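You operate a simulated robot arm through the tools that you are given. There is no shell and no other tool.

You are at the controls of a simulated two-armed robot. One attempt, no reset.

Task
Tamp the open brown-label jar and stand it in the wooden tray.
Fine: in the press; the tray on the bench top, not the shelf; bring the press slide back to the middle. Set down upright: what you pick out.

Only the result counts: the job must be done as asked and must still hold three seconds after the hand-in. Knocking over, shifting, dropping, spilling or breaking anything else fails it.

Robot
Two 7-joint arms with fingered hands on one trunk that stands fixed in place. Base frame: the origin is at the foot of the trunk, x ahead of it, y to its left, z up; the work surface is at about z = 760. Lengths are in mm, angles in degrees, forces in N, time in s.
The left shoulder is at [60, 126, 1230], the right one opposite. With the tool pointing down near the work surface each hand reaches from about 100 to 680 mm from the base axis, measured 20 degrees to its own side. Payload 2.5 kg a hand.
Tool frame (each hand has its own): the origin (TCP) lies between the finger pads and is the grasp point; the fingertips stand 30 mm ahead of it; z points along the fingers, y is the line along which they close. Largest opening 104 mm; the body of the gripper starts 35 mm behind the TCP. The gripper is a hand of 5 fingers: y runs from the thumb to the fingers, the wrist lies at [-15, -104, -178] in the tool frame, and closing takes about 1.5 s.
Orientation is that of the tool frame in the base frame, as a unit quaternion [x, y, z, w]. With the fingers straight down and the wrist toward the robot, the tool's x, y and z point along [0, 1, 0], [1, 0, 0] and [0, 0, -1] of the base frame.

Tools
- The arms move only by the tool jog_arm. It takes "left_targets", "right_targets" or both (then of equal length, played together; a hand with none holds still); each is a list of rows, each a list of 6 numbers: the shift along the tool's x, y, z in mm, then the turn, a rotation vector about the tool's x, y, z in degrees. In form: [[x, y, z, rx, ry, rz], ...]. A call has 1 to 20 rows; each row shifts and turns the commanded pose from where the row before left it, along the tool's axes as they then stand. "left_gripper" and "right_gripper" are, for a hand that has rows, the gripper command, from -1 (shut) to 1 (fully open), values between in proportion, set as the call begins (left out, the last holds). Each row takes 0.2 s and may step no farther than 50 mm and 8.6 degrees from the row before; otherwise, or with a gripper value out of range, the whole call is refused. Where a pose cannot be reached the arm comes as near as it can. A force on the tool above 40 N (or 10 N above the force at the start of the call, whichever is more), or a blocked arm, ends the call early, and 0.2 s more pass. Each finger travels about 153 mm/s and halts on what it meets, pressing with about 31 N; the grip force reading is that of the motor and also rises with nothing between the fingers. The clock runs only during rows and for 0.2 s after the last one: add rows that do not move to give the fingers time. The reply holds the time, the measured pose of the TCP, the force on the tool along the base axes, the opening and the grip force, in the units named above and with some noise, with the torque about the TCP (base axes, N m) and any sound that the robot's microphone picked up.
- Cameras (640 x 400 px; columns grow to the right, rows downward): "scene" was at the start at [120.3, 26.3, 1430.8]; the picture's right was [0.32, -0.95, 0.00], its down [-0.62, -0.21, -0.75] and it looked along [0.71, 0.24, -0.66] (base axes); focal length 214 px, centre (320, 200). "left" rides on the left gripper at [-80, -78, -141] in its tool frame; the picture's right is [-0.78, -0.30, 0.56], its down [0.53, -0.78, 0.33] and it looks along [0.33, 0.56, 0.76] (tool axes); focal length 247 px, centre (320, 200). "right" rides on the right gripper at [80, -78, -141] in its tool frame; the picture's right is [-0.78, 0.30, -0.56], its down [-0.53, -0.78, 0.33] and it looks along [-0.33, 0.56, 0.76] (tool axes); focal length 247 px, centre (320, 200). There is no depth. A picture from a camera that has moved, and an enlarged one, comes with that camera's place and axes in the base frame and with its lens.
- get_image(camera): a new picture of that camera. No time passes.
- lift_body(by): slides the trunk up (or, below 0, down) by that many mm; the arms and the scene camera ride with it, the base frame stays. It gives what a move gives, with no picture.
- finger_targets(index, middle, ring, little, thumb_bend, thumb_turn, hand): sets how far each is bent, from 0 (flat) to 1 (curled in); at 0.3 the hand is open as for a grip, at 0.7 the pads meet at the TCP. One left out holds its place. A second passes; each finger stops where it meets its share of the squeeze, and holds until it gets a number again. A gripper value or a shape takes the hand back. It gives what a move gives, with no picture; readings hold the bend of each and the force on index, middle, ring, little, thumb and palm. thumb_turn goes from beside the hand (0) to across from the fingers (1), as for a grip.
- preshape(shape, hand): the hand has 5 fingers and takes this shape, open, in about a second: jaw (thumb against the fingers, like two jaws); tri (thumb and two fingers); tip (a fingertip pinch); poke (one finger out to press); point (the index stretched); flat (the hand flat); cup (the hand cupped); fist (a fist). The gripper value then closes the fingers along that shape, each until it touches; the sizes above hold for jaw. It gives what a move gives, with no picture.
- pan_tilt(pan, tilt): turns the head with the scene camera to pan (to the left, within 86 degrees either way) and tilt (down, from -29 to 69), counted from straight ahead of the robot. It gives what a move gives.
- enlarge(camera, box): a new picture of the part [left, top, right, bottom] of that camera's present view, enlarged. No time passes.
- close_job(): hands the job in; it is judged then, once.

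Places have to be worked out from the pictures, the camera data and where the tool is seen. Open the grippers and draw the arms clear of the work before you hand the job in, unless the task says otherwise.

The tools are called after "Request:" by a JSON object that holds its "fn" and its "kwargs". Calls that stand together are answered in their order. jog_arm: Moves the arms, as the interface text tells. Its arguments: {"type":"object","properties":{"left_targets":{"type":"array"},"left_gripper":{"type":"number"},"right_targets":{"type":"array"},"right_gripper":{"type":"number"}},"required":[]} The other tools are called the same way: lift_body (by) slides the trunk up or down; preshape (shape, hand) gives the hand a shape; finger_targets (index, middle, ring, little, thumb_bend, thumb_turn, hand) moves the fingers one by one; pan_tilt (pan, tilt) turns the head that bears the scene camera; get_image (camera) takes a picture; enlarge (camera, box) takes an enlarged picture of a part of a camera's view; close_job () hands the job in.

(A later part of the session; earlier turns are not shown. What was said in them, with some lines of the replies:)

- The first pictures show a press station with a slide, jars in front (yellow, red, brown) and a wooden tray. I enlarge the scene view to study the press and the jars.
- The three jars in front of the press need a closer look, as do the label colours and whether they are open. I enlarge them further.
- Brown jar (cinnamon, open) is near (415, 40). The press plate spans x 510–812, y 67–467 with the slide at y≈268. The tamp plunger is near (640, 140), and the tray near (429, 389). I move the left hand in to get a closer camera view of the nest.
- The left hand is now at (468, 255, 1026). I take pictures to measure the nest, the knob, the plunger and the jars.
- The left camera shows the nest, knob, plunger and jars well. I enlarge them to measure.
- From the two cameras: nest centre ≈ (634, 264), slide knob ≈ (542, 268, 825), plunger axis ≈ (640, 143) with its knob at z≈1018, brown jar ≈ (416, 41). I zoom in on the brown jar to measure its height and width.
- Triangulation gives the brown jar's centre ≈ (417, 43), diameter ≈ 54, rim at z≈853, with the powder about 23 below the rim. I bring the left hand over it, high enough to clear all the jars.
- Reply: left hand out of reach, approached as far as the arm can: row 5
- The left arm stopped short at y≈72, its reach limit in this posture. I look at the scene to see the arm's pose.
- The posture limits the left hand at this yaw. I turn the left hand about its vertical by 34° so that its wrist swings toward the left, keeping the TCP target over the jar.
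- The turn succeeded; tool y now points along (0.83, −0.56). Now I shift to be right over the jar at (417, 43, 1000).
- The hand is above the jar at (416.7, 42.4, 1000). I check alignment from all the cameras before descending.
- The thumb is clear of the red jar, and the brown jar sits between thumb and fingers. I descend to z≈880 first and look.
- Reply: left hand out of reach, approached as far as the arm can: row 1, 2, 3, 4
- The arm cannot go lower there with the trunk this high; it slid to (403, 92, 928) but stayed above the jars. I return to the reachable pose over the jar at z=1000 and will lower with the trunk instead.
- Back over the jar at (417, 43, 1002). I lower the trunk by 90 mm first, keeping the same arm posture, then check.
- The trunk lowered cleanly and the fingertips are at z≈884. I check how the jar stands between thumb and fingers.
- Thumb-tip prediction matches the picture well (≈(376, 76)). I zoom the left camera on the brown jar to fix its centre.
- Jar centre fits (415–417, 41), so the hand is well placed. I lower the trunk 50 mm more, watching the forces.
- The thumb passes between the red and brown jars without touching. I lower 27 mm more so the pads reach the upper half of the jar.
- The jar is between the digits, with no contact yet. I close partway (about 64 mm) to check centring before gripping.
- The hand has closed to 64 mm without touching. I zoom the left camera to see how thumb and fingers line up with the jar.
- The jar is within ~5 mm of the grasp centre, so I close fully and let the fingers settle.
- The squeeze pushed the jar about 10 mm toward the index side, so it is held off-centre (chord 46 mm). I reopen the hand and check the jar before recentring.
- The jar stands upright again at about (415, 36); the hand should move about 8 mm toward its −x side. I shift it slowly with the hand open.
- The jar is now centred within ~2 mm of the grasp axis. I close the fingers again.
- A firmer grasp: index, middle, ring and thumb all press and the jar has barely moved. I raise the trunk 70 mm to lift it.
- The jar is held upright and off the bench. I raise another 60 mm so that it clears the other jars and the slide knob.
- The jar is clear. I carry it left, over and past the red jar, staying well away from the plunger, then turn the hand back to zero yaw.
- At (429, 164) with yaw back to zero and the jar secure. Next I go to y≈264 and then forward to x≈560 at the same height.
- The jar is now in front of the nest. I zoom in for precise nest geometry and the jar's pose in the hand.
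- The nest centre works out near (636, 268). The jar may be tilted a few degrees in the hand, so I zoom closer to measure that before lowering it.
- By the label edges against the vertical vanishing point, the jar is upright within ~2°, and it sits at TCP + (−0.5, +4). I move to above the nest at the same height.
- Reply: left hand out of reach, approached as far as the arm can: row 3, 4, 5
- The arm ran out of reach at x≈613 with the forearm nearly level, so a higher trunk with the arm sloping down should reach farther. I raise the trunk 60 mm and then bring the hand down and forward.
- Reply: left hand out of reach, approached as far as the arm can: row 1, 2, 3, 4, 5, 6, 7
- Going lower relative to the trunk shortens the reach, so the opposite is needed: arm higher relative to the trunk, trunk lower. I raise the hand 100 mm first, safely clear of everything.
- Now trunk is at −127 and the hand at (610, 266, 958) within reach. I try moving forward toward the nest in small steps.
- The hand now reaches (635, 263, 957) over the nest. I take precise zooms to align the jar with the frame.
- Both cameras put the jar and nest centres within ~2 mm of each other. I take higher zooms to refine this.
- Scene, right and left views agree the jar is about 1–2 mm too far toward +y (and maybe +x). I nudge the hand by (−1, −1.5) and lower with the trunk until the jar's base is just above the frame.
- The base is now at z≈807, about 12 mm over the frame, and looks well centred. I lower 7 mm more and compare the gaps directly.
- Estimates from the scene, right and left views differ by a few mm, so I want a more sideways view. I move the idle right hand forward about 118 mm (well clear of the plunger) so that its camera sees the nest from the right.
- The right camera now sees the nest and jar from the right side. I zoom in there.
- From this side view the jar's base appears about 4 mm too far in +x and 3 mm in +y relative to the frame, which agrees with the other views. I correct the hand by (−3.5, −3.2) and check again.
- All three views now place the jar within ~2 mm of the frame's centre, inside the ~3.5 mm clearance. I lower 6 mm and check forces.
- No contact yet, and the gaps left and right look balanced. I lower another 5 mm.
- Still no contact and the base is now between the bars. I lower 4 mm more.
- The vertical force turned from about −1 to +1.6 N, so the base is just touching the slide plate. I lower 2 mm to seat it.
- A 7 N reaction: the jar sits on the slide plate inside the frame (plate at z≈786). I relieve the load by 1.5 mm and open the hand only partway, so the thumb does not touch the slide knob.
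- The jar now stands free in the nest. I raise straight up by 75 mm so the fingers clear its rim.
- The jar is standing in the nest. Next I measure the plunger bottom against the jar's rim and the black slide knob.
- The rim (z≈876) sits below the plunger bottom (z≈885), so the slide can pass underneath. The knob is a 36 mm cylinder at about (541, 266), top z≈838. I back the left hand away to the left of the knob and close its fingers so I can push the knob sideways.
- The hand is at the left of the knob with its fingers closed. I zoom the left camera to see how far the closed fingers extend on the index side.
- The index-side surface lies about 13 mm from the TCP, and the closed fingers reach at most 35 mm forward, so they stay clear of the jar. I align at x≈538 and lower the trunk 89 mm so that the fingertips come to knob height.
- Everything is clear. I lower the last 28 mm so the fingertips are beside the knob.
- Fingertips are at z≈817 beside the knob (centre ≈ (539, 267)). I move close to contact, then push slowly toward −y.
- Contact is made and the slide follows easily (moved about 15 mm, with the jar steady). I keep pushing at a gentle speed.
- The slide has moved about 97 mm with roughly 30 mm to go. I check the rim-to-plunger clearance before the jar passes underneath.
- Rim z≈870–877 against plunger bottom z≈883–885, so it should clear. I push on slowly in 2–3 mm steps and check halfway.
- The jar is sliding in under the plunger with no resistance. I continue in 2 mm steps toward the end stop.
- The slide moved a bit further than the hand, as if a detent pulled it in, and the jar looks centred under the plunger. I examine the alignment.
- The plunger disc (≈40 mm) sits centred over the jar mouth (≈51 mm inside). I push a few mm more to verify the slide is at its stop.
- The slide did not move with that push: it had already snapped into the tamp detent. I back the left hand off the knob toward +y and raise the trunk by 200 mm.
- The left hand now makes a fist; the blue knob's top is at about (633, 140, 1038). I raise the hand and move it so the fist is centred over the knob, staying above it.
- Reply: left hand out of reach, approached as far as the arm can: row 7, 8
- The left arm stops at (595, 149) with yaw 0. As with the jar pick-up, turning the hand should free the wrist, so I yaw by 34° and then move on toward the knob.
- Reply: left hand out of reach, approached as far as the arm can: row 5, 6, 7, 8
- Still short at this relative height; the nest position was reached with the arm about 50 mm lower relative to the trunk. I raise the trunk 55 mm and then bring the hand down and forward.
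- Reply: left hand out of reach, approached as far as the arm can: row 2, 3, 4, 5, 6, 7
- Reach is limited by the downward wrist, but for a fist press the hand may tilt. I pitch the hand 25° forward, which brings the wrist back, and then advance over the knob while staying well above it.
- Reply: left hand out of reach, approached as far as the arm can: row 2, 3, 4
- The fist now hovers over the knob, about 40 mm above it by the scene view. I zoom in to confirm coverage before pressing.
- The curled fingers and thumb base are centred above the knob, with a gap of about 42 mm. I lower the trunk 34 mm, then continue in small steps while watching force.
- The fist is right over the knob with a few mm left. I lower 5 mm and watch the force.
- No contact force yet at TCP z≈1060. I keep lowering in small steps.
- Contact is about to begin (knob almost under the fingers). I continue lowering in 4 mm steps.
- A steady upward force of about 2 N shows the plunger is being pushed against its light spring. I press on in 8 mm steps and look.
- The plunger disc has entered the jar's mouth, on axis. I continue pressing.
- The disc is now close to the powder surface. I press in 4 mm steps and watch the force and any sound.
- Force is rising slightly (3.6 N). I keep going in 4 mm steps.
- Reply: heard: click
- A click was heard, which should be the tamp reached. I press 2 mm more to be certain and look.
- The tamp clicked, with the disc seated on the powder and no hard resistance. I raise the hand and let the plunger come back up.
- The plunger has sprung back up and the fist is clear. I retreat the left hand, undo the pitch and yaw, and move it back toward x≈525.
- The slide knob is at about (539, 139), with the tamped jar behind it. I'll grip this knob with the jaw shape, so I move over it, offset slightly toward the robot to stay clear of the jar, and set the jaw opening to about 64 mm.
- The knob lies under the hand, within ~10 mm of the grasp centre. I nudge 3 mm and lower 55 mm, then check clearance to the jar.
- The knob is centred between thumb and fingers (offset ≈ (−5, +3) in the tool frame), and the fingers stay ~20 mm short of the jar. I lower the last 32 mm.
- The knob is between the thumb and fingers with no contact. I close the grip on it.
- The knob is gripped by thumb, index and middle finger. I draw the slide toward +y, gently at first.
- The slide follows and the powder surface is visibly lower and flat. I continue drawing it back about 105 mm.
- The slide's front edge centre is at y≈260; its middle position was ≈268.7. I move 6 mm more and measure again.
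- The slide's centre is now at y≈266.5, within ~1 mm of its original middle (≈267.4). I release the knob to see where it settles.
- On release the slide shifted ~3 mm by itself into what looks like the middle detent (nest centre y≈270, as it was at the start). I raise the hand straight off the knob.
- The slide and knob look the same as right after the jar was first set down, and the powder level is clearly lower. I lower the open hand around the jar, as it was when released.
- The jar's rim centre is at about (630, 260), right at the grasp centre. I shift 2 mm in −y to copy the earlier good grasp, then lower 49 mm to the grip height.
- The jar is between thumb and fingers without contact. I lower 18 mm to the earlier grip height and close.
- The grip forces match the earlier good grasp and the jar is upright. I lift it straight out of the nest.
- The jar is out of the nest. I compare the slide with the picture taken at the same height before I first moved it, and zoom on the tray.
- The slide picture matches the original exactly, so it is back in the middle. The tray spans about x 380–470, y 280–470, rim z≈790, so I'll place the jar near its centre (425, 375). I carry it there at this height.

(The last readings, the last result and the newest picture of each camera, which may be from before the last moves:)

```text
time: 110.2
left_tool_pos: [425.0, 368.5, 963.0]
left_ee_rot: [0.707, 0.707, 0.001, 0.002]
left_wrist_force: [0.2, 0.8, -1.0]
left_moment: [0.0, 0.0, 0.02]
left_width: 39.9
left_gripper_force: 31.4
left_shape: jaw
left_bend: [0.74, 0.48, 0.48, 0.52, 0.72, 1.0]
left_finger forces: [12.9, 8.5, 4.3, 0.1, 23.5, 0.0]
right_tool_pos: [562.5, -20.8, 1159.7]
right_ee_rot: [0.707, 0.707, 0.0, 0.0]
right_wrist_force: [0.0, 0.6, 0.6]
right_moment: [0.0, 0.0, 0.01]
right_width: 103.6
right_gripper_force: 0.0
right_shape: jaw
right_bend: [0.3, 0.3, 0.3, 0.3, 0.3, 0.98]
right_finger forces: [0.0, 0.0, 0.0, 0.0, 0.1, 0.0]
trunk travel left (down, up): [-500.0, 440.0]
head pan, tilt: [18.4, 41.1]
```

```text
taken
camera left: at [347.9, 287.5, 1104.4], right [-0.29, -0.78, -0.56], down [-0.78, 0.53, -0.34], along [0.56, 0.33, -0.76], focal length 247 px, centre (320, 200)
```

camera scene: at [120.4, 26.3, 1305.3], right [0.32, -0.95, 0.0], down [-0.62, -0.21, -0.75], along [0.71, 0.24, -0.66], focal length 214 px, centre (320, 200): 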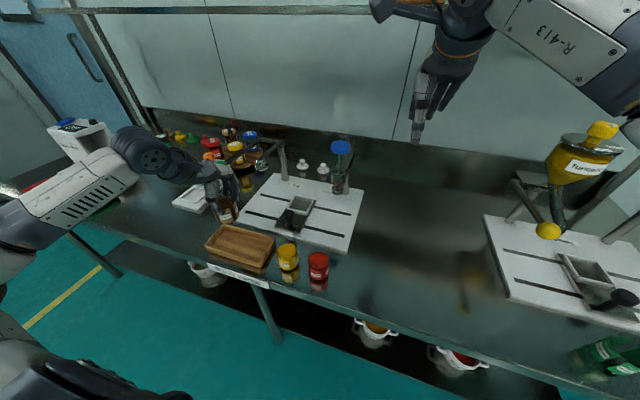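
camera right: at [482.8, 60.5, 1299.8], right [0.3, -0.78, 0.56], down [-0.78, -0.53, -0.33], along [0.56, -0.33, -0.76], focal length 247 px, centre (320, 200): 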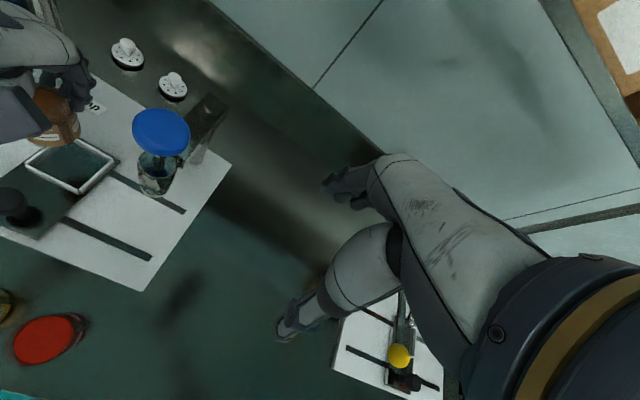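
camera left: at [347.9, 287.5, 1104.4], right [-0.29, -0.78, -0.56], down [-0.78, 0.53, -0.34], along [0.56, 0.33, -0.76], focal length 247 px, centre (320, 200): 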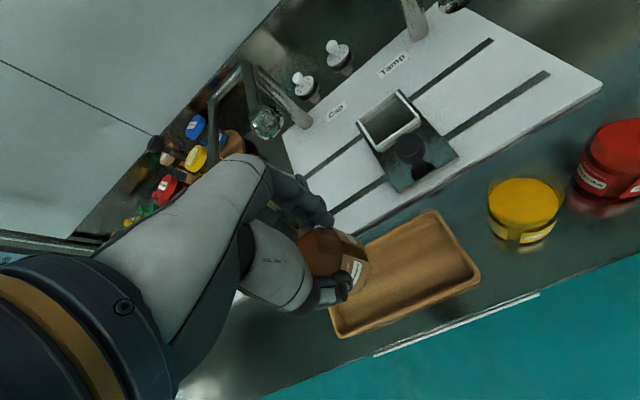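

The hand is at (425, 368.5) over the tray's centre (423, 375), and the jar sits a few mm to +y of the TCP, so it is well centred. I lower 85 mm, keeping the jar's base above the tray rim, and check.

Request:
{"fn": "lift_body", "kwargs": {"by": -85}}

Request:
{"fn": "enlarge", "kwargs": {"camera": "scene", "box": [170, 150, 310, 260]}}

Request:
{"fn": "enlarge", "kwargs": {"camera": "left", "box": [260, 170, 500, 350]}}

Request:
{"fn": "get_image", "kwargs": {"camera": "scene"}}

```text
time: 111.4
left_tool_pos: [424.6, 369.0, 879.8]
left_ee_rot: [0.707, 0.708, 0.002, 0.002]
left_wrist_force: [0.4, -0.2, -0.2]
left_moment: [0.01, 0.0, 0.0]
left_width: 40.1
left_gripper_force: 31.4
left_shape: jaw
left_bend: [0.74, 0.48, 0.48, 0.52, 0.72, 1.0]
left_finger forces: [12.9, 8.4, 4.3, 0.0, 23.6, 0.1]
right_tool_pos: [561.8, -20.7, 1073.5]
right_ee_rot: [0.707, 0.707, 0.0, 0.0]
right_wrist_force: [-0.2, -0.3, 0.7]
right_moment: [-0.02, 0.01, 0.04]
right_width: 103.8
right_gripper_force: 0.0
right_shape: jaw
right_bend: [0.3, 0.3, 0.3, 0.3, 0.3, 0.98]
right_finger forces: [0.1, 0.0, 0.0, 0.0, 0.0, 0.0]
trunk travel left (down, up): [-415.0, 525.0]
head pan, tilt: [18.4, 41.1]
```

```text
3.64 times, centred on (240, 205) of scene
camera zoom: at [120.3, 26.3, 1220.4], right [0.32, -0.95, 0.0], down [-0.62, -0.21, -0.75], along [0.71, 0.24, -0.66], focal length 780 px, centre (611, 182)
```

zoom: 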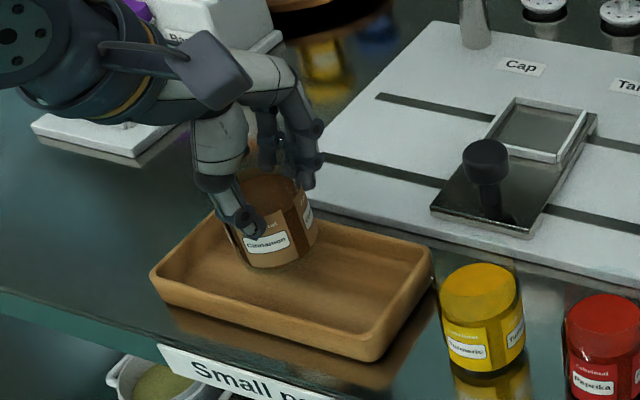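

```text
2.22 times, centred on (380, 260) of left
camera zoom: at [347.9, 287.5, 1019.5], right [-0.29, -0.78, -0.56], down [-0.78, 0.53, -0.34], along [0.56, 0.34, -0.76], focal length 549 px, centre (187, 67)
```

zoom: 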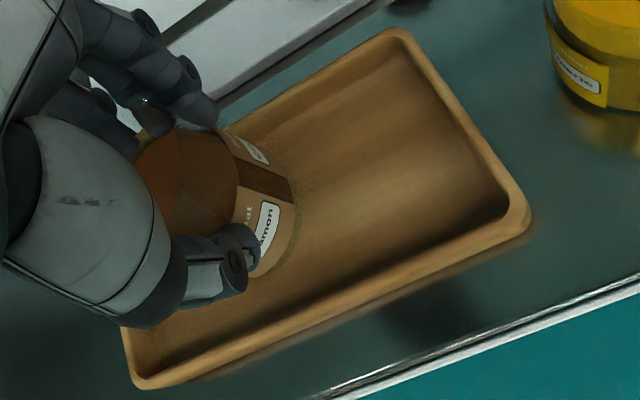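

```text
taken
camera scene: at [120.3, 26.3, 1220.4], right [0.32, -0.95, 0.0], down [-0.62, -0.21, -0.75], along [0.71, 0.24, -0.66], focal length 214 px, centre (320, 200)
```

scene: 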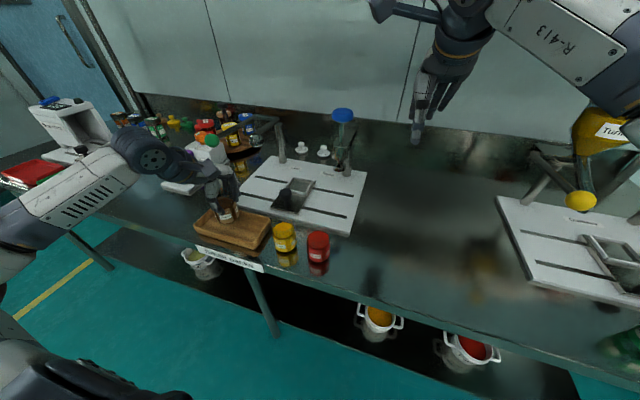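

The jar is above the tray's middle. I lower 26 mm, then go in small steps until it touches.

Request:
{"fn": "lift_body", "kwargs": {"by": -26}}

Request:
{"fn": "enlarge", "kwargs": {"camera": "scene", "box": [180, 150, 290, 250]}}

Request:
{"fn": "enlarge", "kwargs": {"camera": "left", "box": [260, 170, 500, 350]}}

```text
time: 112.2
left_tool_pos: [424.2, 368.7, 852.8]
left_ee_rot: [0.707, 0.707, 0.002, 0.002]
left_wrist_force: [0.1, 0.3, 0.0]
left_moment: [0.02, -0.02, -0.02]
left_width: 40.1
left_gripper_force: 30.8
left_shape: jaw
left_bend: [0.74, 0.48, 0.48, 0.52, 0.72, 1.0]
left_finger forces: [12.9, 8.5, 4.3, 0.0, 23.6, 0.0]
right_tool_pos: [561.9, -19.2, 1048.3]
right_ee_rot: [0.707, 0.707, 0.001, 0.001]
right_wrist_force: [0.1, 0.5, -0.9]
right_moment: [0.0, -0.01, -0.01]
right_width: 103.5
right_gripper_force: 0.0
right_shape: jaw
right_bend: [0.3, 0.3, 0.3, 0.3, 0.3, 0.98]
right_finger forces: [0.0, 0.1, 0.0, 0.0, 0.0, 0.1]
trunk travel left (down, up): [-388.0, 551.0]
head pan, tilt: [18.4, 41.1]
```

```text
4.00 times, centred on (235, 200) of scene
camera zoom: at [120.3, 26.3, 1194.3], right [0.32, -0.95, 0.0], down [-0.62, -0.21, -0.75], along [0.71, 0.24, -0.66], focal length 858 px, centre (660, 200)
```

zoom: 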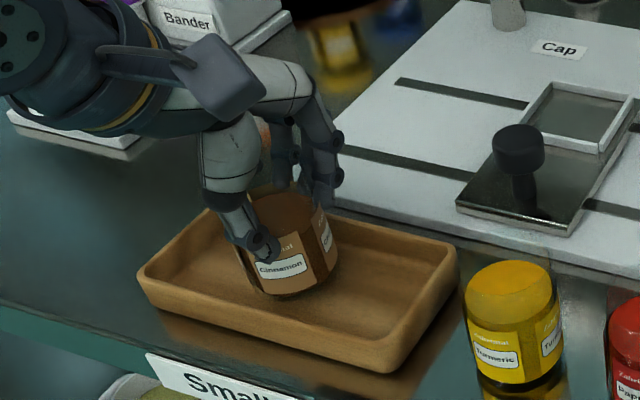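

```text
2.22 times, centred on (380, 260) of left
camera zoom: at [347.9, 287.5, 993.4], right [-0.29, -0.78, -0.56], down [-0.78, 0.53, -0.34], along [0.56, 0.33, -0.76], focal length 549 px, centre (187, 67)
```

zoom: 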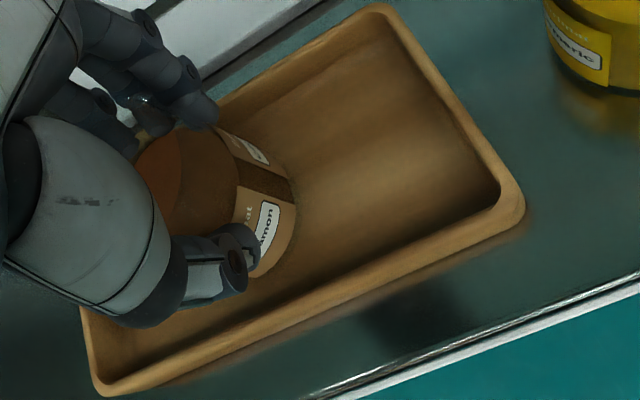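

The jar is descending centrally inside the tray. I go down 7 mm, then in small steps watching the vertical force.

Request:
{"fn": "lift_body", "kwargs": {"by": -7}}

Request:
{"fn": "lift_body", "kwargs": {"by": -3}}

Request:
{"fn": "enlarge", "kwargs": {"camera": "scene", "box": [200, 170, 280, 240]}}

```text
time: 112.7
left_tool_pos: [425.1, 369.8, 845.7]
left_ee_rot: [0.706, 0.708, 0.001, 0.002]
left_wrist_force: [0.1, 0.1, -0.7]
left_moment: [0.03, 0.0, 0.01]
left_width: 40.3
left_gripper_force: 31.0
left_shape: jaw
left_bend: [0.74, 0.48, 0.48, 0.52, 0.72, 1.0]
left_finger forces: [12.9, 8.4, 4.2, 0.1, 23.6, 0.1]
right_tool_pos: [560.7, -20.2, 1040.2]
right_ee_rot: [0.707, 0.707, 0.0, -0.001]
right_wrist_force: [0.4, 0.1, -0.3]
right_moment: [0.04, 0.02, 0.0]
right_width: 103.8
right_gripper_force: 0.1
right_shape: jaw
right_bend: [0.3, 0.3, 0.3, 0.3, 0.3, 0.98]
right_finger forces: [0.1, 0.0, 0.0, 0.0, 0.0, 0.0]
trunk travel left (down, up): [-382.0, 558.0]
head pan, tilt: [18.4, 41.1]
```

```text
time: 113.2
left_tool_pos: [425.0, 368.9, 844.3]
left_ee_rot: [0.707, 0.708, 0.002, 0.002]
left_wrist_force: [1.0, 0.1, -0.5]
left_moment: [-0.03, 0.0, -0.01]
left_width: 40.3
left_gripper_force: 31.1
left_shape: jaw
left_bend: [0.74, 0.48, 0.48, 0.52, 0.72, 1.0]
left_finger forces: [12.9, 8.5, 4.2, 0.1, 23.5, 0.1]
right_tool_pos: [561.7, -20.5, 1038.0]
right_ee_rot: [0.707, 0.707, 0.0, 0.0]
right_wrist_force: [0.0, 0.5, 0.2]
right_moment: [-0.01, 0.0, -0.02]
right_width: 103.7
right_gripper_force: 0.0
right_shape: jaw
right_bend: [0.3, 0.3, 0.3, 0.3, 0.3, 0.98]
right_finger forces: [0.0, 0.0, 0.0, 0.1, 0.0, 0.0]
trunk travel left (down, up): [-378.0, 561.0]
head pan, tilt: [18.4, 41.1]
```

```text
5.71 times, centred on (240, 205) of scene
camera zoom: at [120.3, 26.3, 1184.3], right [0.32, -0.95, 0.0], down [-0.62, -0.21, -0.75], along [0.71, 0.24, -0.66], focal length 1226 px, centre (777, 171)
```

zoom: 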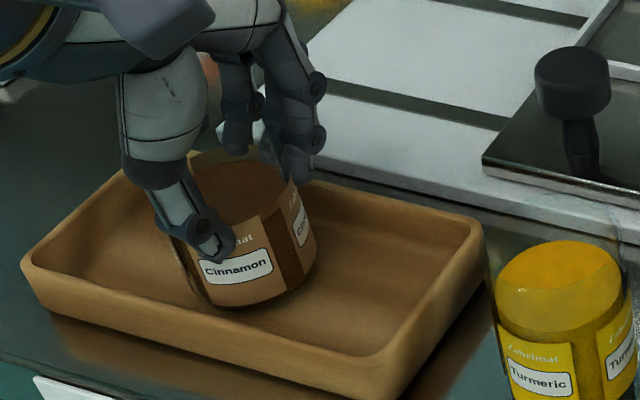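

No contact yet (TCP z≈843, base ≈ 768). I continue with 2 mm steps.

Request:
{"fn": "lift_body", "kwargs": {"by": -2}}

Request:
{"fn": "lift_body", "kwargs": {"by": -2}}

```text
time: 113.8
left_tool_pos: [424.7, 369.2, 841.7]
left_ee_rot: [0.707, 0.708, 0.003, 0.002]
left_wrist_force: [0.1, -0.1, -0.9]
left_moment: [0.04, -0.01, 0.0]
left_width: 40.0
left_gripper_force: 30.9
left_shape: jaw
left_bend: [0.74, 0.48, 0.48, 0.52, 0.72, 1.0]
left_finger forces: [12.9, 8.6, 4.3, 0.1, 23.5, 0.1]
right_tool_pos: [561.0, -20.4, 1036.7]
right_ee_rot: [0.707, 0.707, 0.0, 0.001]
right_wrist_force: [-0.5, -0.7, 0.6]
right_moment: [0.0, -0.02, 0.03]
right_width: 103.9
right_gripper_force: 0.1
right_shape: jaw
right_bend: [0.3, 0.3, 0.3, 0.3, 0.3, 0.98]
right_finger forces: [0.0, 0.0, 0.0, 0.0, 0.1, 0.0]
trunk travel left (down, up): [-376.0, 563.0]
head pan, tilt: [18.4, 41.1]
```

```text
time: 114.3
left_tool_pos: [424.6, 368.8, 840.9]
left_ee_rot: [0.706, 0.708, 0.002, 0.002]
left_wrist_force: [0.1, 0.2, -0.1]
left_moment: [0.0, 0.0, -0.02]
left_width: 39.9
left_gripper_force: 30.9
left_shape: jaw
left_bend: [0.74, 0.48, 0.48, 0.52, 0.72, 1.0]
left_finger forces: [13.0, 8.5, 4.4, 0.0, 23.5, 0.0]
right_tool_pos: [561.0, -18.9, 1034.3]
right_ee_rot: [0.707, 0.707, 0.0, 0.0]
right_wrist_force: [-0.4, -0.7, -0.4]
right_moment: [0.02, -0.01, -0.02]
right_width: 103.8
right_gripper_force: 0.1
right_shape: jaw
right_bend: [0.3, 0.3, 0.3, 0.3, 0.3, 0.98]
right_finger forces: [0.1, 0.0, 0.0, 0.1, 0.0, 0.0]
trunk travel left (down, up): [-374.0, 565.0]
head pan, tilt: [18.4, 41.1]
```

Still only the jar's own weight on the wrist. Two more 2 mm steps.

Request:
{"fn": "lift_body", "kwargs": {"by": -2}}

Request:
{"fn": "lift_body", "kwargs": {"by": -2}}

Request:
{"fn": "enlarge", "kwargs": {"camera": "scene", "box": [200, 170, 280, 240]}}

```text
time: 114.8
left_tool_pos: [425.7, 368.1, 838.9]
left_ee_rot: [0.706, 0.708, 0.003, 0.003]
left_wrist_force: [-0.6, -0.8, 5.3]
left_moment: [0.03, 0.0, 0.02]
left_width: 40.0
left_gripper_force: 31.3
left_shape: jaw
left_bend: [0.74, 0.48, 0.48, 0.52, 0.72, 1.0]
left_finger forces: [13.0, 8.5, 4.6, 0.1, 24.4, 0.1]
right_tool_pos: [560.0, -19.5, 1031.2]
right_ee_rot: [0.707, 0.707, -0.001, 0.0]
right_wrist_force: [0.8, -0.8, -0.6]
right_moment: [-0.01, 0.01, 0.02]
right_width: 103.8
right_gripper_force: 0.0
right_shape: jaw
right_bend: [0.3, 0.3, 0.3, 0.3, 0.3, 0.98]
right_finger forces: [0.1, 0.1, 0.0, 0.0, 0.0, 0.1]
trunk travel left (down, up): [-372.0, 567.0]
head pan, tilt: [18.4, 41.1]
```

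```text
time: 115.3
left_tool_pos: [424.8, 368.7, 839.1]
left_ee_rot: [0.706, 0.708, 0.004, 0.003]
left_wrist_force: [0.1, 0.7, 15.8]
left_moment: [0.06, 0.07, 0.03]
left_width: 40.6
left_gripper_force: 31.1
left_shape: jaw
left_bend: [0.74, 0.48, 0.48, 0.52, 0.72, 1.0]
left_finger forces: [13.2, 9.0, 5.0, 0.0, 25.5, 0.0]
right_tool_pos: [560.2, -20.9, 1030.7]
right_ee_rot: [0.707, 0.707, 0.002, 0.0]
right_wrist_force: [-0.1, -0.4, 0.7]
right_moment: [0.01, -0.02, 0.0]
right_width: 103.7
right_gripper_force: 0.0
right_shape: jaw
right_bend: [0.3, 0.3, 0.3, 0.3, 0.3, 0.98]
right_finger forces: [0.1, 0.0, 0.1, 0.1, 0.1, 0.1]
trunk travel left (down, up): [-370.0, 569.0]
head pan, tilt: [18.4, 41.1]
```

```text
5.71 times, centred on (240, 205) of scene
camera zoom: at [119.4, 25.5, 1176.7], right [0.32, -0.95, 0.0], down [-0.62, -0.21, -0.75], along [0.72, 0.24, -0.66], focal length 1226 px, centre (777, 171)
```

zoom: 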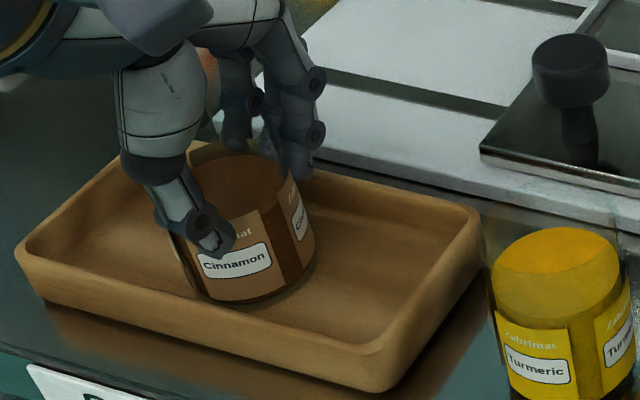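

The jar now stands on the tray floor (15.8 N reaction). I relieve by 2.5 mm and then open the hand gently.

Request:
{"fn": "lift_body", "kwargs": {"by": 2.5}}

Request:
{"fn": "jog_arm", "kwargs": {"left_targets": [[0, 0, 0, 0, 0, 0], [0, 0, 0, 0, 0, 0], [0, 0, 0, 0, 0, 0], [0, 0, 0, 0, 0, 0], [0, 0, 0, 0, 0, 0]], "left_gripper": 0.5}}

Request:
{"fn": "enlarge", "kwargs": {"camera": "scene", "box": [200, 170, 280, 240]}}

Request:
{"fn": "enlarge", "kwargs": {"camera": "left", "box": [260, 150, 460, 310]}}

```text
time: 115.8
left_tool_pos: [424.0, 368.4, 839.0]
left_ee_rot: [0.706, 0.708, 0.002, 0.001]
left_wrist_force: [1.8, 0.4, 10.3]
left_moment: [0.08, -0.12, 0.02]
left_width: 40.4
left_gripper_force: 31.0
left_shape: jaw
left_bend: [0.74, 0.48, 0.48, 0.52, 0.72, 1.0]
left_finger forces: [13.8, 9.6, 5.3, 0.1, 24.3, 0.0]
right_tool_pos: [561.3, -20.6, 1033.0]
right_ee_rot: [0.707, 0.707, 0.001, -0.001]
right_wrist_force: [-1.0, 0.2, 0.4]
right_moment: [0.0, 0.03, 0.02]
right_width: 103.6
right_gripper_force: 0.1
right_shape: jaw
right_bend: [0.3, 0.3, 0.3, 0.3, 0.3, 0.98]
right_finger forces: [0.0, 0.0, 0.0, 0.0, 0.0, 0.0]
trunk travel left (down, up): [-373.0, 567.0]
head pan, tilt: [18.4, 41.1]
```

```text
time: 117.0
left_tool_pos: [425.0, 368.9, 838.9]
left_ee_rot: [0.706, 0.708, 0.002, 0.002]
left_wrist_force: [-0.1, 0.5, -0.9]
left_moment: [0.0, -0.03, 0.0]
left_width: 77.7
left_gripper_force: 0.1
left_shape: jaw
left_bend: [0.27, 0.36, 0.33, 0.34, 0.54, 0.99]
left_finger forces: [0.0, 0.1, 0.0, 0.1, 0.0, 0.0]
right_tool_pos: [560.8, -20.7, 1032.7]
right_ee_rot: [0.707, 0.707, 0.0, 0.0]
right_wrist_force: [0.9, -0.8, -1.1]
right_moment: [-0.04, -0.02, 0.0]
right_width: 103.8
right_gripper_force: 0.0
right_shape: jaw
right_bend: [0.3, 0.3, 0.3, 0.3, 0.3, 0.98]
right_finger forces: [0.0, 0.1, 0.0, 0.0, 0.0, 0.0]
trunk travel left (down, up): [-373.0, 567.0]
head pan, tilt: [18.4, 41.1]
```

```text
5.71 times, centred on (240, 205) of scene
camera zoom: at [120.3, 26.3, 1178.8], right [0.32, -0.95, 0.0], down [-0.62, -0.21, -0.75], along [0.71, 0.24, -0.66], focal length 1226 px, centre (777, 171)
```

zoom: 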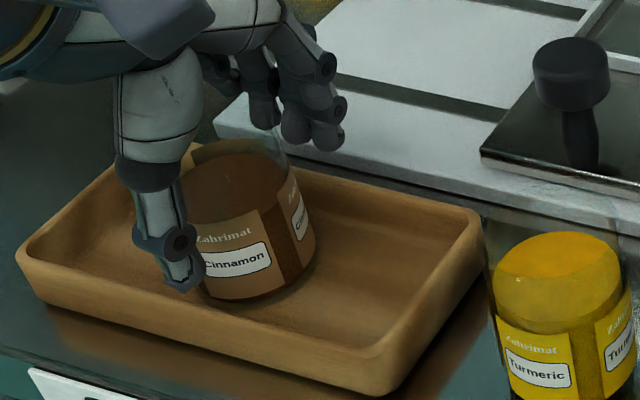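

```text
2.50 times, centred on (360, 230) of left
camera zoom: at [348.0, 287.5, 977.9], right [-0.29, -0.78, -0.56], down [-0.78, 0.53, -0.34], along [0.56, 0.33, -0.76], focal length 617 px, centre (220, 125)
```

zoom: 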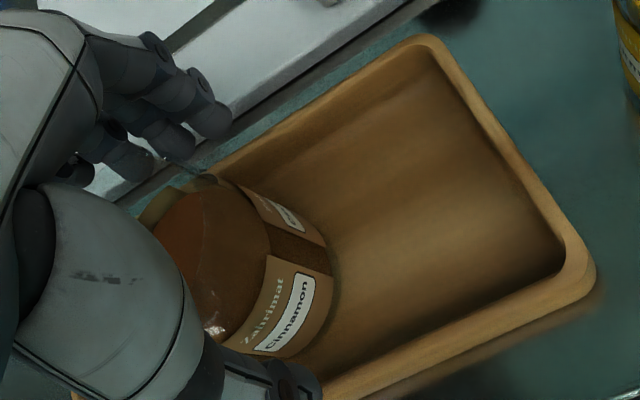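

The jar stands upright in the tray and the fingers are off it. I raise the hand straight up.

Request:
{"fn": "lift_body", "kwargs": {"by": 60}}

Request:
{"fn": "lift_body", "kwargs": {"by": 80}}

Request:
{"fn": "get_image", "kwargs": {"camera": "scene"}}

Request:
{"fn": "enlarge", "kwargs": {"camera": "scene", "box": [190, 170, 340, 290]}}

Request:
{"fn": "get_image", "kwargs": {"camera": "left"}}

```text
time: 118.0
left_tool_pos: [425.1, 369.0, 897.9]
left_ee_rot: [0.707, 0.707, 0.002, 0.001]
left_wrist_force: [0.8, 0.2, -0.2]
left_moment: [-0.01, -0.01, 0.01]
left_width: 77.8
left_gripper_force: 0.1
left_shape: jaw
left_bend: [0.27, 0.36, 0.33, 0.34, 0.54, 0.99]
left_finger forces: [0.1, 0.0, 0.0, 0.0, 0.0, 0.0]
right_tool_pos: [561.4, -19.3, 1092.9]
right_ee_rot: [0.707, 0.707, 0.0, 0.0]
right_wrist_force: [-0.4, -0.1, -0.2]
right_moment: [0.03, 0.01, 0.0]
right_width: 103.7
right_gripper_force: 0.1
right_shape: jaw
right_bend: [0.3, 0.3, 0.3, 0.3, 0.3, 0.98]
right_finger forces: [0.0, 0.0, 0.0, 0.1, 0.0, 0.0]
trunk travel left (down, up): [-433.0, 507.0]
head pan, tilt: [18.4, 41.1]
```

```text
time: 119.2
left_tool_pos: [423.8, 368.2, 976.7]
left_ee_rot: [0.706, 0.708, 0.003, 0.001]
left_wrist_force: [-0.8, 0.2, -0.5]
left_moment: [-0.02, -0.03, -0.01]
left_width: 77.8
left_gripper_force: 0.1
left_shape: jaw
left_bend: [0.27, 0.36, 0.33, 0.34, 0.54, 0.99]
left_finger forces: [0.0, 0.0, 0.0, 0.0, 0.0, 0.0]
right_tool_pos: [561.7, -20.0, 1172.6]
right_ee_rot: [0.707, 0.707, 0.0, 0.0]
right_wrist_force: [0.4, 0.0, 0.2]
right_moment: [-0.01, -0.01, 0.01]
right_width: 103.8
right_gripper_force: 0.0
right_shape: jaw
right_bend: [0.3, 0.3, 0.3, 0.3, 0.3, 0.98]
right_finger forces: [0.0, 0.0, 0.1, 0.0, 0.0, 0.0]
trunk travel left (down, up): [-513.0, 427.0]
head pan, tilt: [18.4, 41.1]
```

```text
taken
camera scene: at [120.4, 26.3, 1318.8], right [0.32, -0.95, 0.0], down [-0.62, -0.21, -0.75], along [0.71, 0.24, -0.66], focal length 214 px, centre (320, 200)
```

scene: 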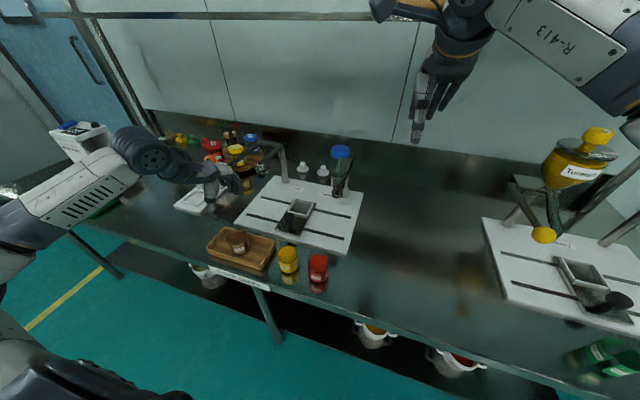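

```text
3.33 times, centred on (265, 230) of scene
camera zoom: at [120.4, 26.3, 1318.8], right [0.32, -0.95, 0.0], down [-0.62, -0.21, -0.75], along [0.71, 0.24, -0.66], focal length 715 px, centre (503, 100)
```

zoom: 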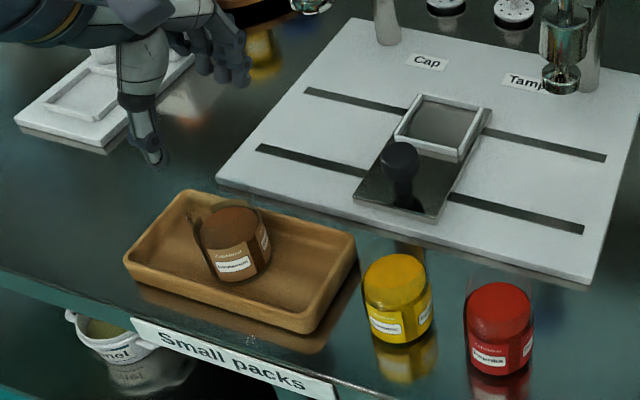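

```text
taken
camera left: at [348.0, 287.6, 1117.8], right [-0.29, -0.78, -0.56], down [-0.78, 0.53, -0.34], along [0.56, 0.33, -0.76], focal length 247 px, centre (320, 200)
```

left: 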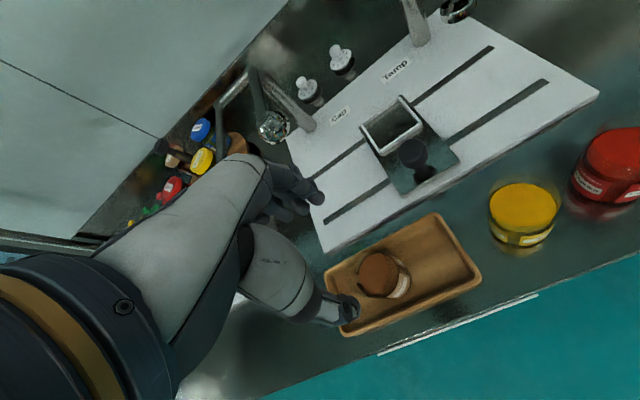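

The jar stands upright in the tray, with the slide in the middle and the plunger up. I open the left hand fully, raise the trunk back to its starting height and draw both arms back.

Request:
{"fn": "lift_body", "kwargs": {"by": 112}}

Request:
{"fn": "jog_arm", "kwargs": {"left_targets": [[0, 0, -40, 0, 0, 0], [0, 0, -40, 0, 0, 0], [0, -10, -40, 0, 0, 0], [5, -15, -40, 0, 0, 0], [5, -15, -40, 0, 0, 0], [5, -15, -30, 0, 0, 0], [0, 0, 0, 0, 0, 0]], "right_targets": [[0, -20, -4, 0, 0, 0], [4, -20, -4, 0, 0, 0], [4, -20, -4, 0, 0, 0], [4, -20, 0, 0, 0, 0], [4, -20, 0, 0, 0, 0], [2, -18, 0, 0, 0, 0], [0, 0, 0, 0, 0, 0]], "left_gripper": 1, "right_gripper": 1}}

Request:
{"fn": "get_image", "kwargs": {"camera": "scene"}}

Request:
{"fn": "enlarge", "kwargs": {"camera": "scene", "box": [200, 160, 380, 320]}}

Request:
{"fn": "enlarge", "kwargs": {"camera": "scene", "box": [280, 165, 360, 265]}}

Request:
{"fn": "get_image", "kwargs": {"camera": "left"}}

Request:
{"fn": "get_image", "kwargs": {"camera": "right"}}

```text
time: 120.6
left_tool_pos: [424.3, 368.4, 1090.2]
left_ee_rot: [0.707, 0.708, 0.002, 0.002]
left_wrist_force: [-0.3, 0.1, -0.7]
left_moment: [0.03, 0.0, -0.02]
left_width: 77.7
left_gripper_force: 0.1
left_shape: jaw
left_bend: [0.27, 0.36, 0.33, 0.34, 0.54, 0.99]
left_finger forces: [0.0, 0.1, 0.1, 0.0, 0.0, 0.0]
right_tool_pos: [561.2, -19.3, 1283.0]
right_ee_rot: [0.707, 0.707, -0.001, 0.0]
right_wrist_force: [-0.7, -0.4, -0.3]
right_moment: [-0.01, 0.0, 0.01]
right_width: 103.7
right_gripper_force: 0.2
right_shape: jaw
right_bend: [0.3, 0.3, 0.3, 0.3, 0.3, 0.98]
right_finger forces: [0.1, 0.1, 0.1, 0.1, 0.0, 0.1]
trunk travel left (down, up): [-625.0, 315.0]
head pan, tilt: [18.4, 41.1]
```

```text
time: 122.2
left_tool_pos: [374.7, 385.7, 1302.9]
left_ee_rot: [0.71, 0.704, -0.024, 0.019]
left_wrist_force: [-0.1, 0.3, 0.5]
left_moment: [0.01, -0.01, 0.0]
left_width: 103.8
left_gripper_force: 0.0
left_shape: jaw
left_bend: [0.3, 0.3, 0.3, 0.3, 0.3, 0.98]
left_finger forces: [0.0, 0.0, 0.0, 0.1, 0.0, 0.1]
right_tool_pos: [442.8, -1.1, 1298.0]
right_ee_rot: [0.707, 0.707, 0.0, 0.0]
right_wrist_force: [-0.7, 1.2, 0.4]
right_moment: [0.0, 0.02, -0.04]
right_width: 103.8
right_gripper_force: 0.1
right_shape: jaw
right_bend: [0.3, 0.3, 0.3, 0.3, 0.3, 0.98]
right_finger forces: [0.0, 0.1, 0.0, 0.0, 0.1, 0.1]
trunk travel left (down, up): [-625.0, 315.0]
head pan, tilt: [18.4, 41.1]
```

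```text
taken
camera scene: at [120.4, 26.1, 1430.8], right [0.32, -0.95, 0.0], down [-0.62, -0.21, -0.75], along [0.71, 0.24, -0.66], focal length 214 px, centre (320, 200)
```

scene: 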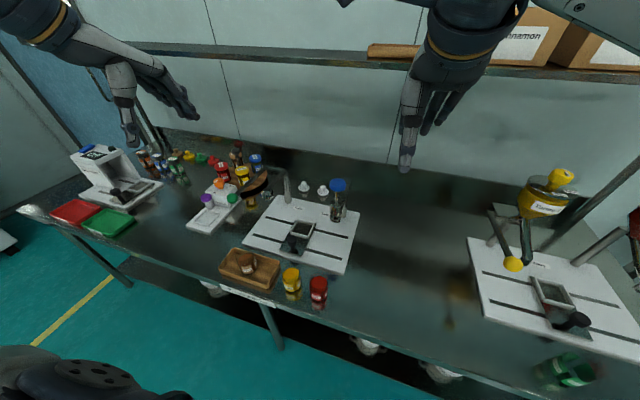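

```text
2.50 times, centred on (290, 240) of scene
camera zoom: at [120.4, 26.1, 1430.8], right [0.32, -0.95, 0.0], down [-0.62, -0.21, -0.75], along [0.71, 0.24, -0.66], focal length 536 px, centre (395, 100)
```

zoom: 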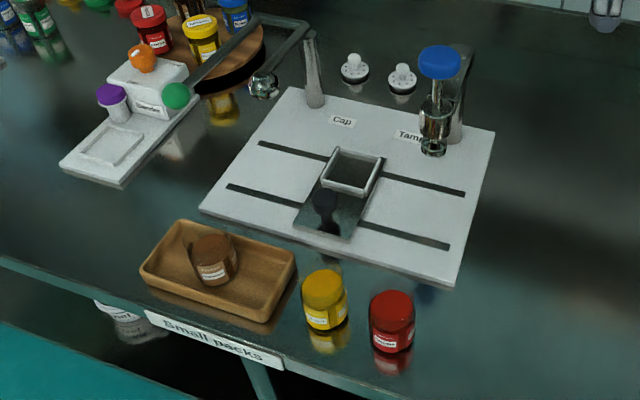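

```text
4.00 times, centred on (320, 215) of scene
camera zoom: at [120.4, 26.1, 1430.8], right [0.32, -0.95, 0.0], down [-0.62, -0.21, -0.75], along [0.71, 0.24, -0.66], focal length 858 px, centre (320, 140)
```

zoom: 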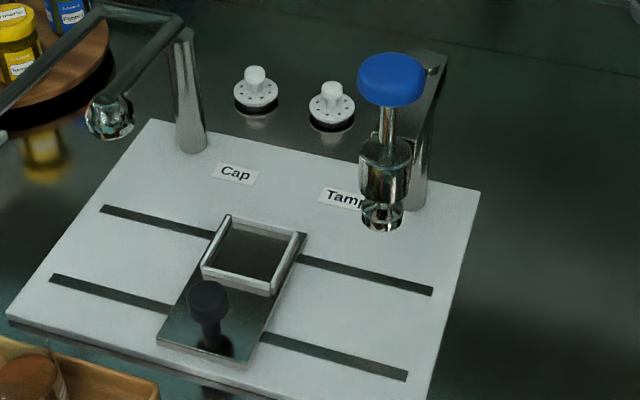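

```text
taken
camera left: at [297.8, 313.2, 1449.0], right [-0.31, -0.81, -0.51], down [-0.77, 0.52, -0.36], along [0.55, 0.28, -0.78], focal length 247 px, centre (320, 200)
```

left: 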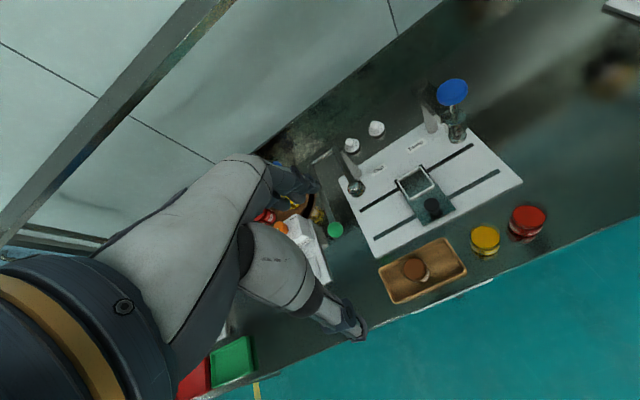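

```text
taken
camera right: at [364.5, 78.2, 1439.0], right [0.3, -0.78, 0.56], down [-0.78, -0.53, -0.33], along [0.56, -0.33, -0.76], focal length 247 px, centre (320, 200)
```

right: 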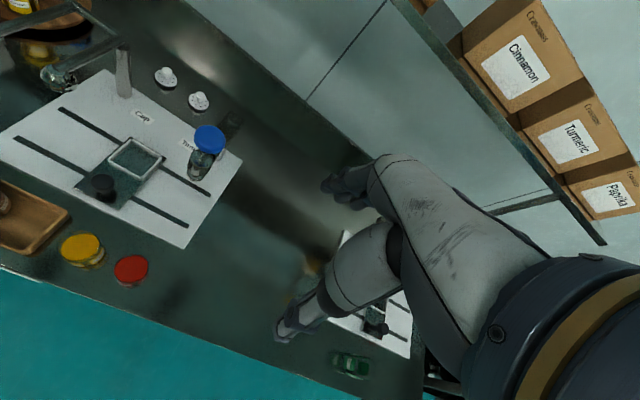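

Compared with the first picture, the slide, plunger, tray and other jars are all in the same places, and both hands are open and clear. One last zoom on the jar in the tray.

Request:
{"fn": "enlarge", "kwargs": {"camera": "scene", "box": [215, 240, 285, 295]}}

Request:
{"fn": "enlarge", "kwargs": {"camera": "left", "box": [370, 225, 480, 315]}}

```text
7.27 times, centred on (250, 268) of scene
camera zoom: at [120.4, 26.1, 1430.8], right [0.32, -0.95, 0.0], down [-0.62, -0.21, -0.75], along [0.71, 0.24, -0.66], focal length 1560 px, centre (829, -291)
```

zoom: 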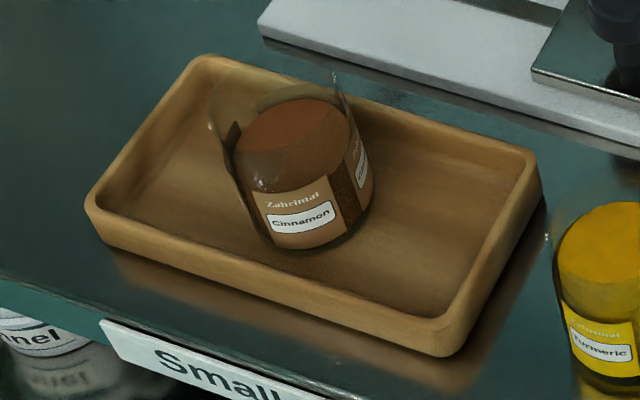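

```text
4.44 times, centred on (425, 270) of left
camera zoom: at [297.8, 313.2, 1449.0], right [-0.31, -0.81, -0.51], down [-0.77, 0.52, -0.36], along [0.55, 0.28, -0.78], focal length 1098 px, centre (-147, -111)
```

zoom: 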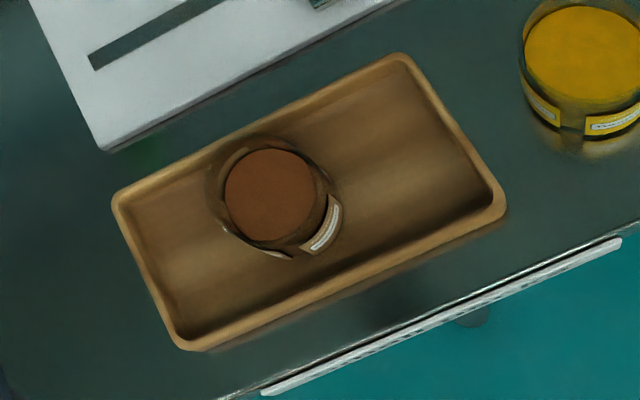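

The cinnamon jar stands upright and whole in the wooden tray, with its powder tamped down. The press slide is back in the middle and both arms are clear, so I hand in the job.

Request:
{"fn": "close_job", "kwargs": {}}

```text
The job is handed in.
```

The brown-label cinnamon jar has been tamped and is standing upright in the wooden tray on the bench top. I handed the job in, but no verdict came back, so this is based on my last pictures.

- **Tamp:** I slid the jar under the plunger and pressed the blue knob down until the press clicked. The powder is now visibly lower and flatter.
- **Slide:** It is back in the middle. The final picture shows it in the same place as the first one.
- **Everything else:** The plunger is back up, and the tray and the yellow and red jars look unmoved. I saw nothing knocked over or spilled.
- **Arms:** Both grippers are open and drawn back clear of the bench.

My first grip on the jar nudged it a few millimetres while it was still on the bench. I let go, re-centred and gripped it again before lifting.
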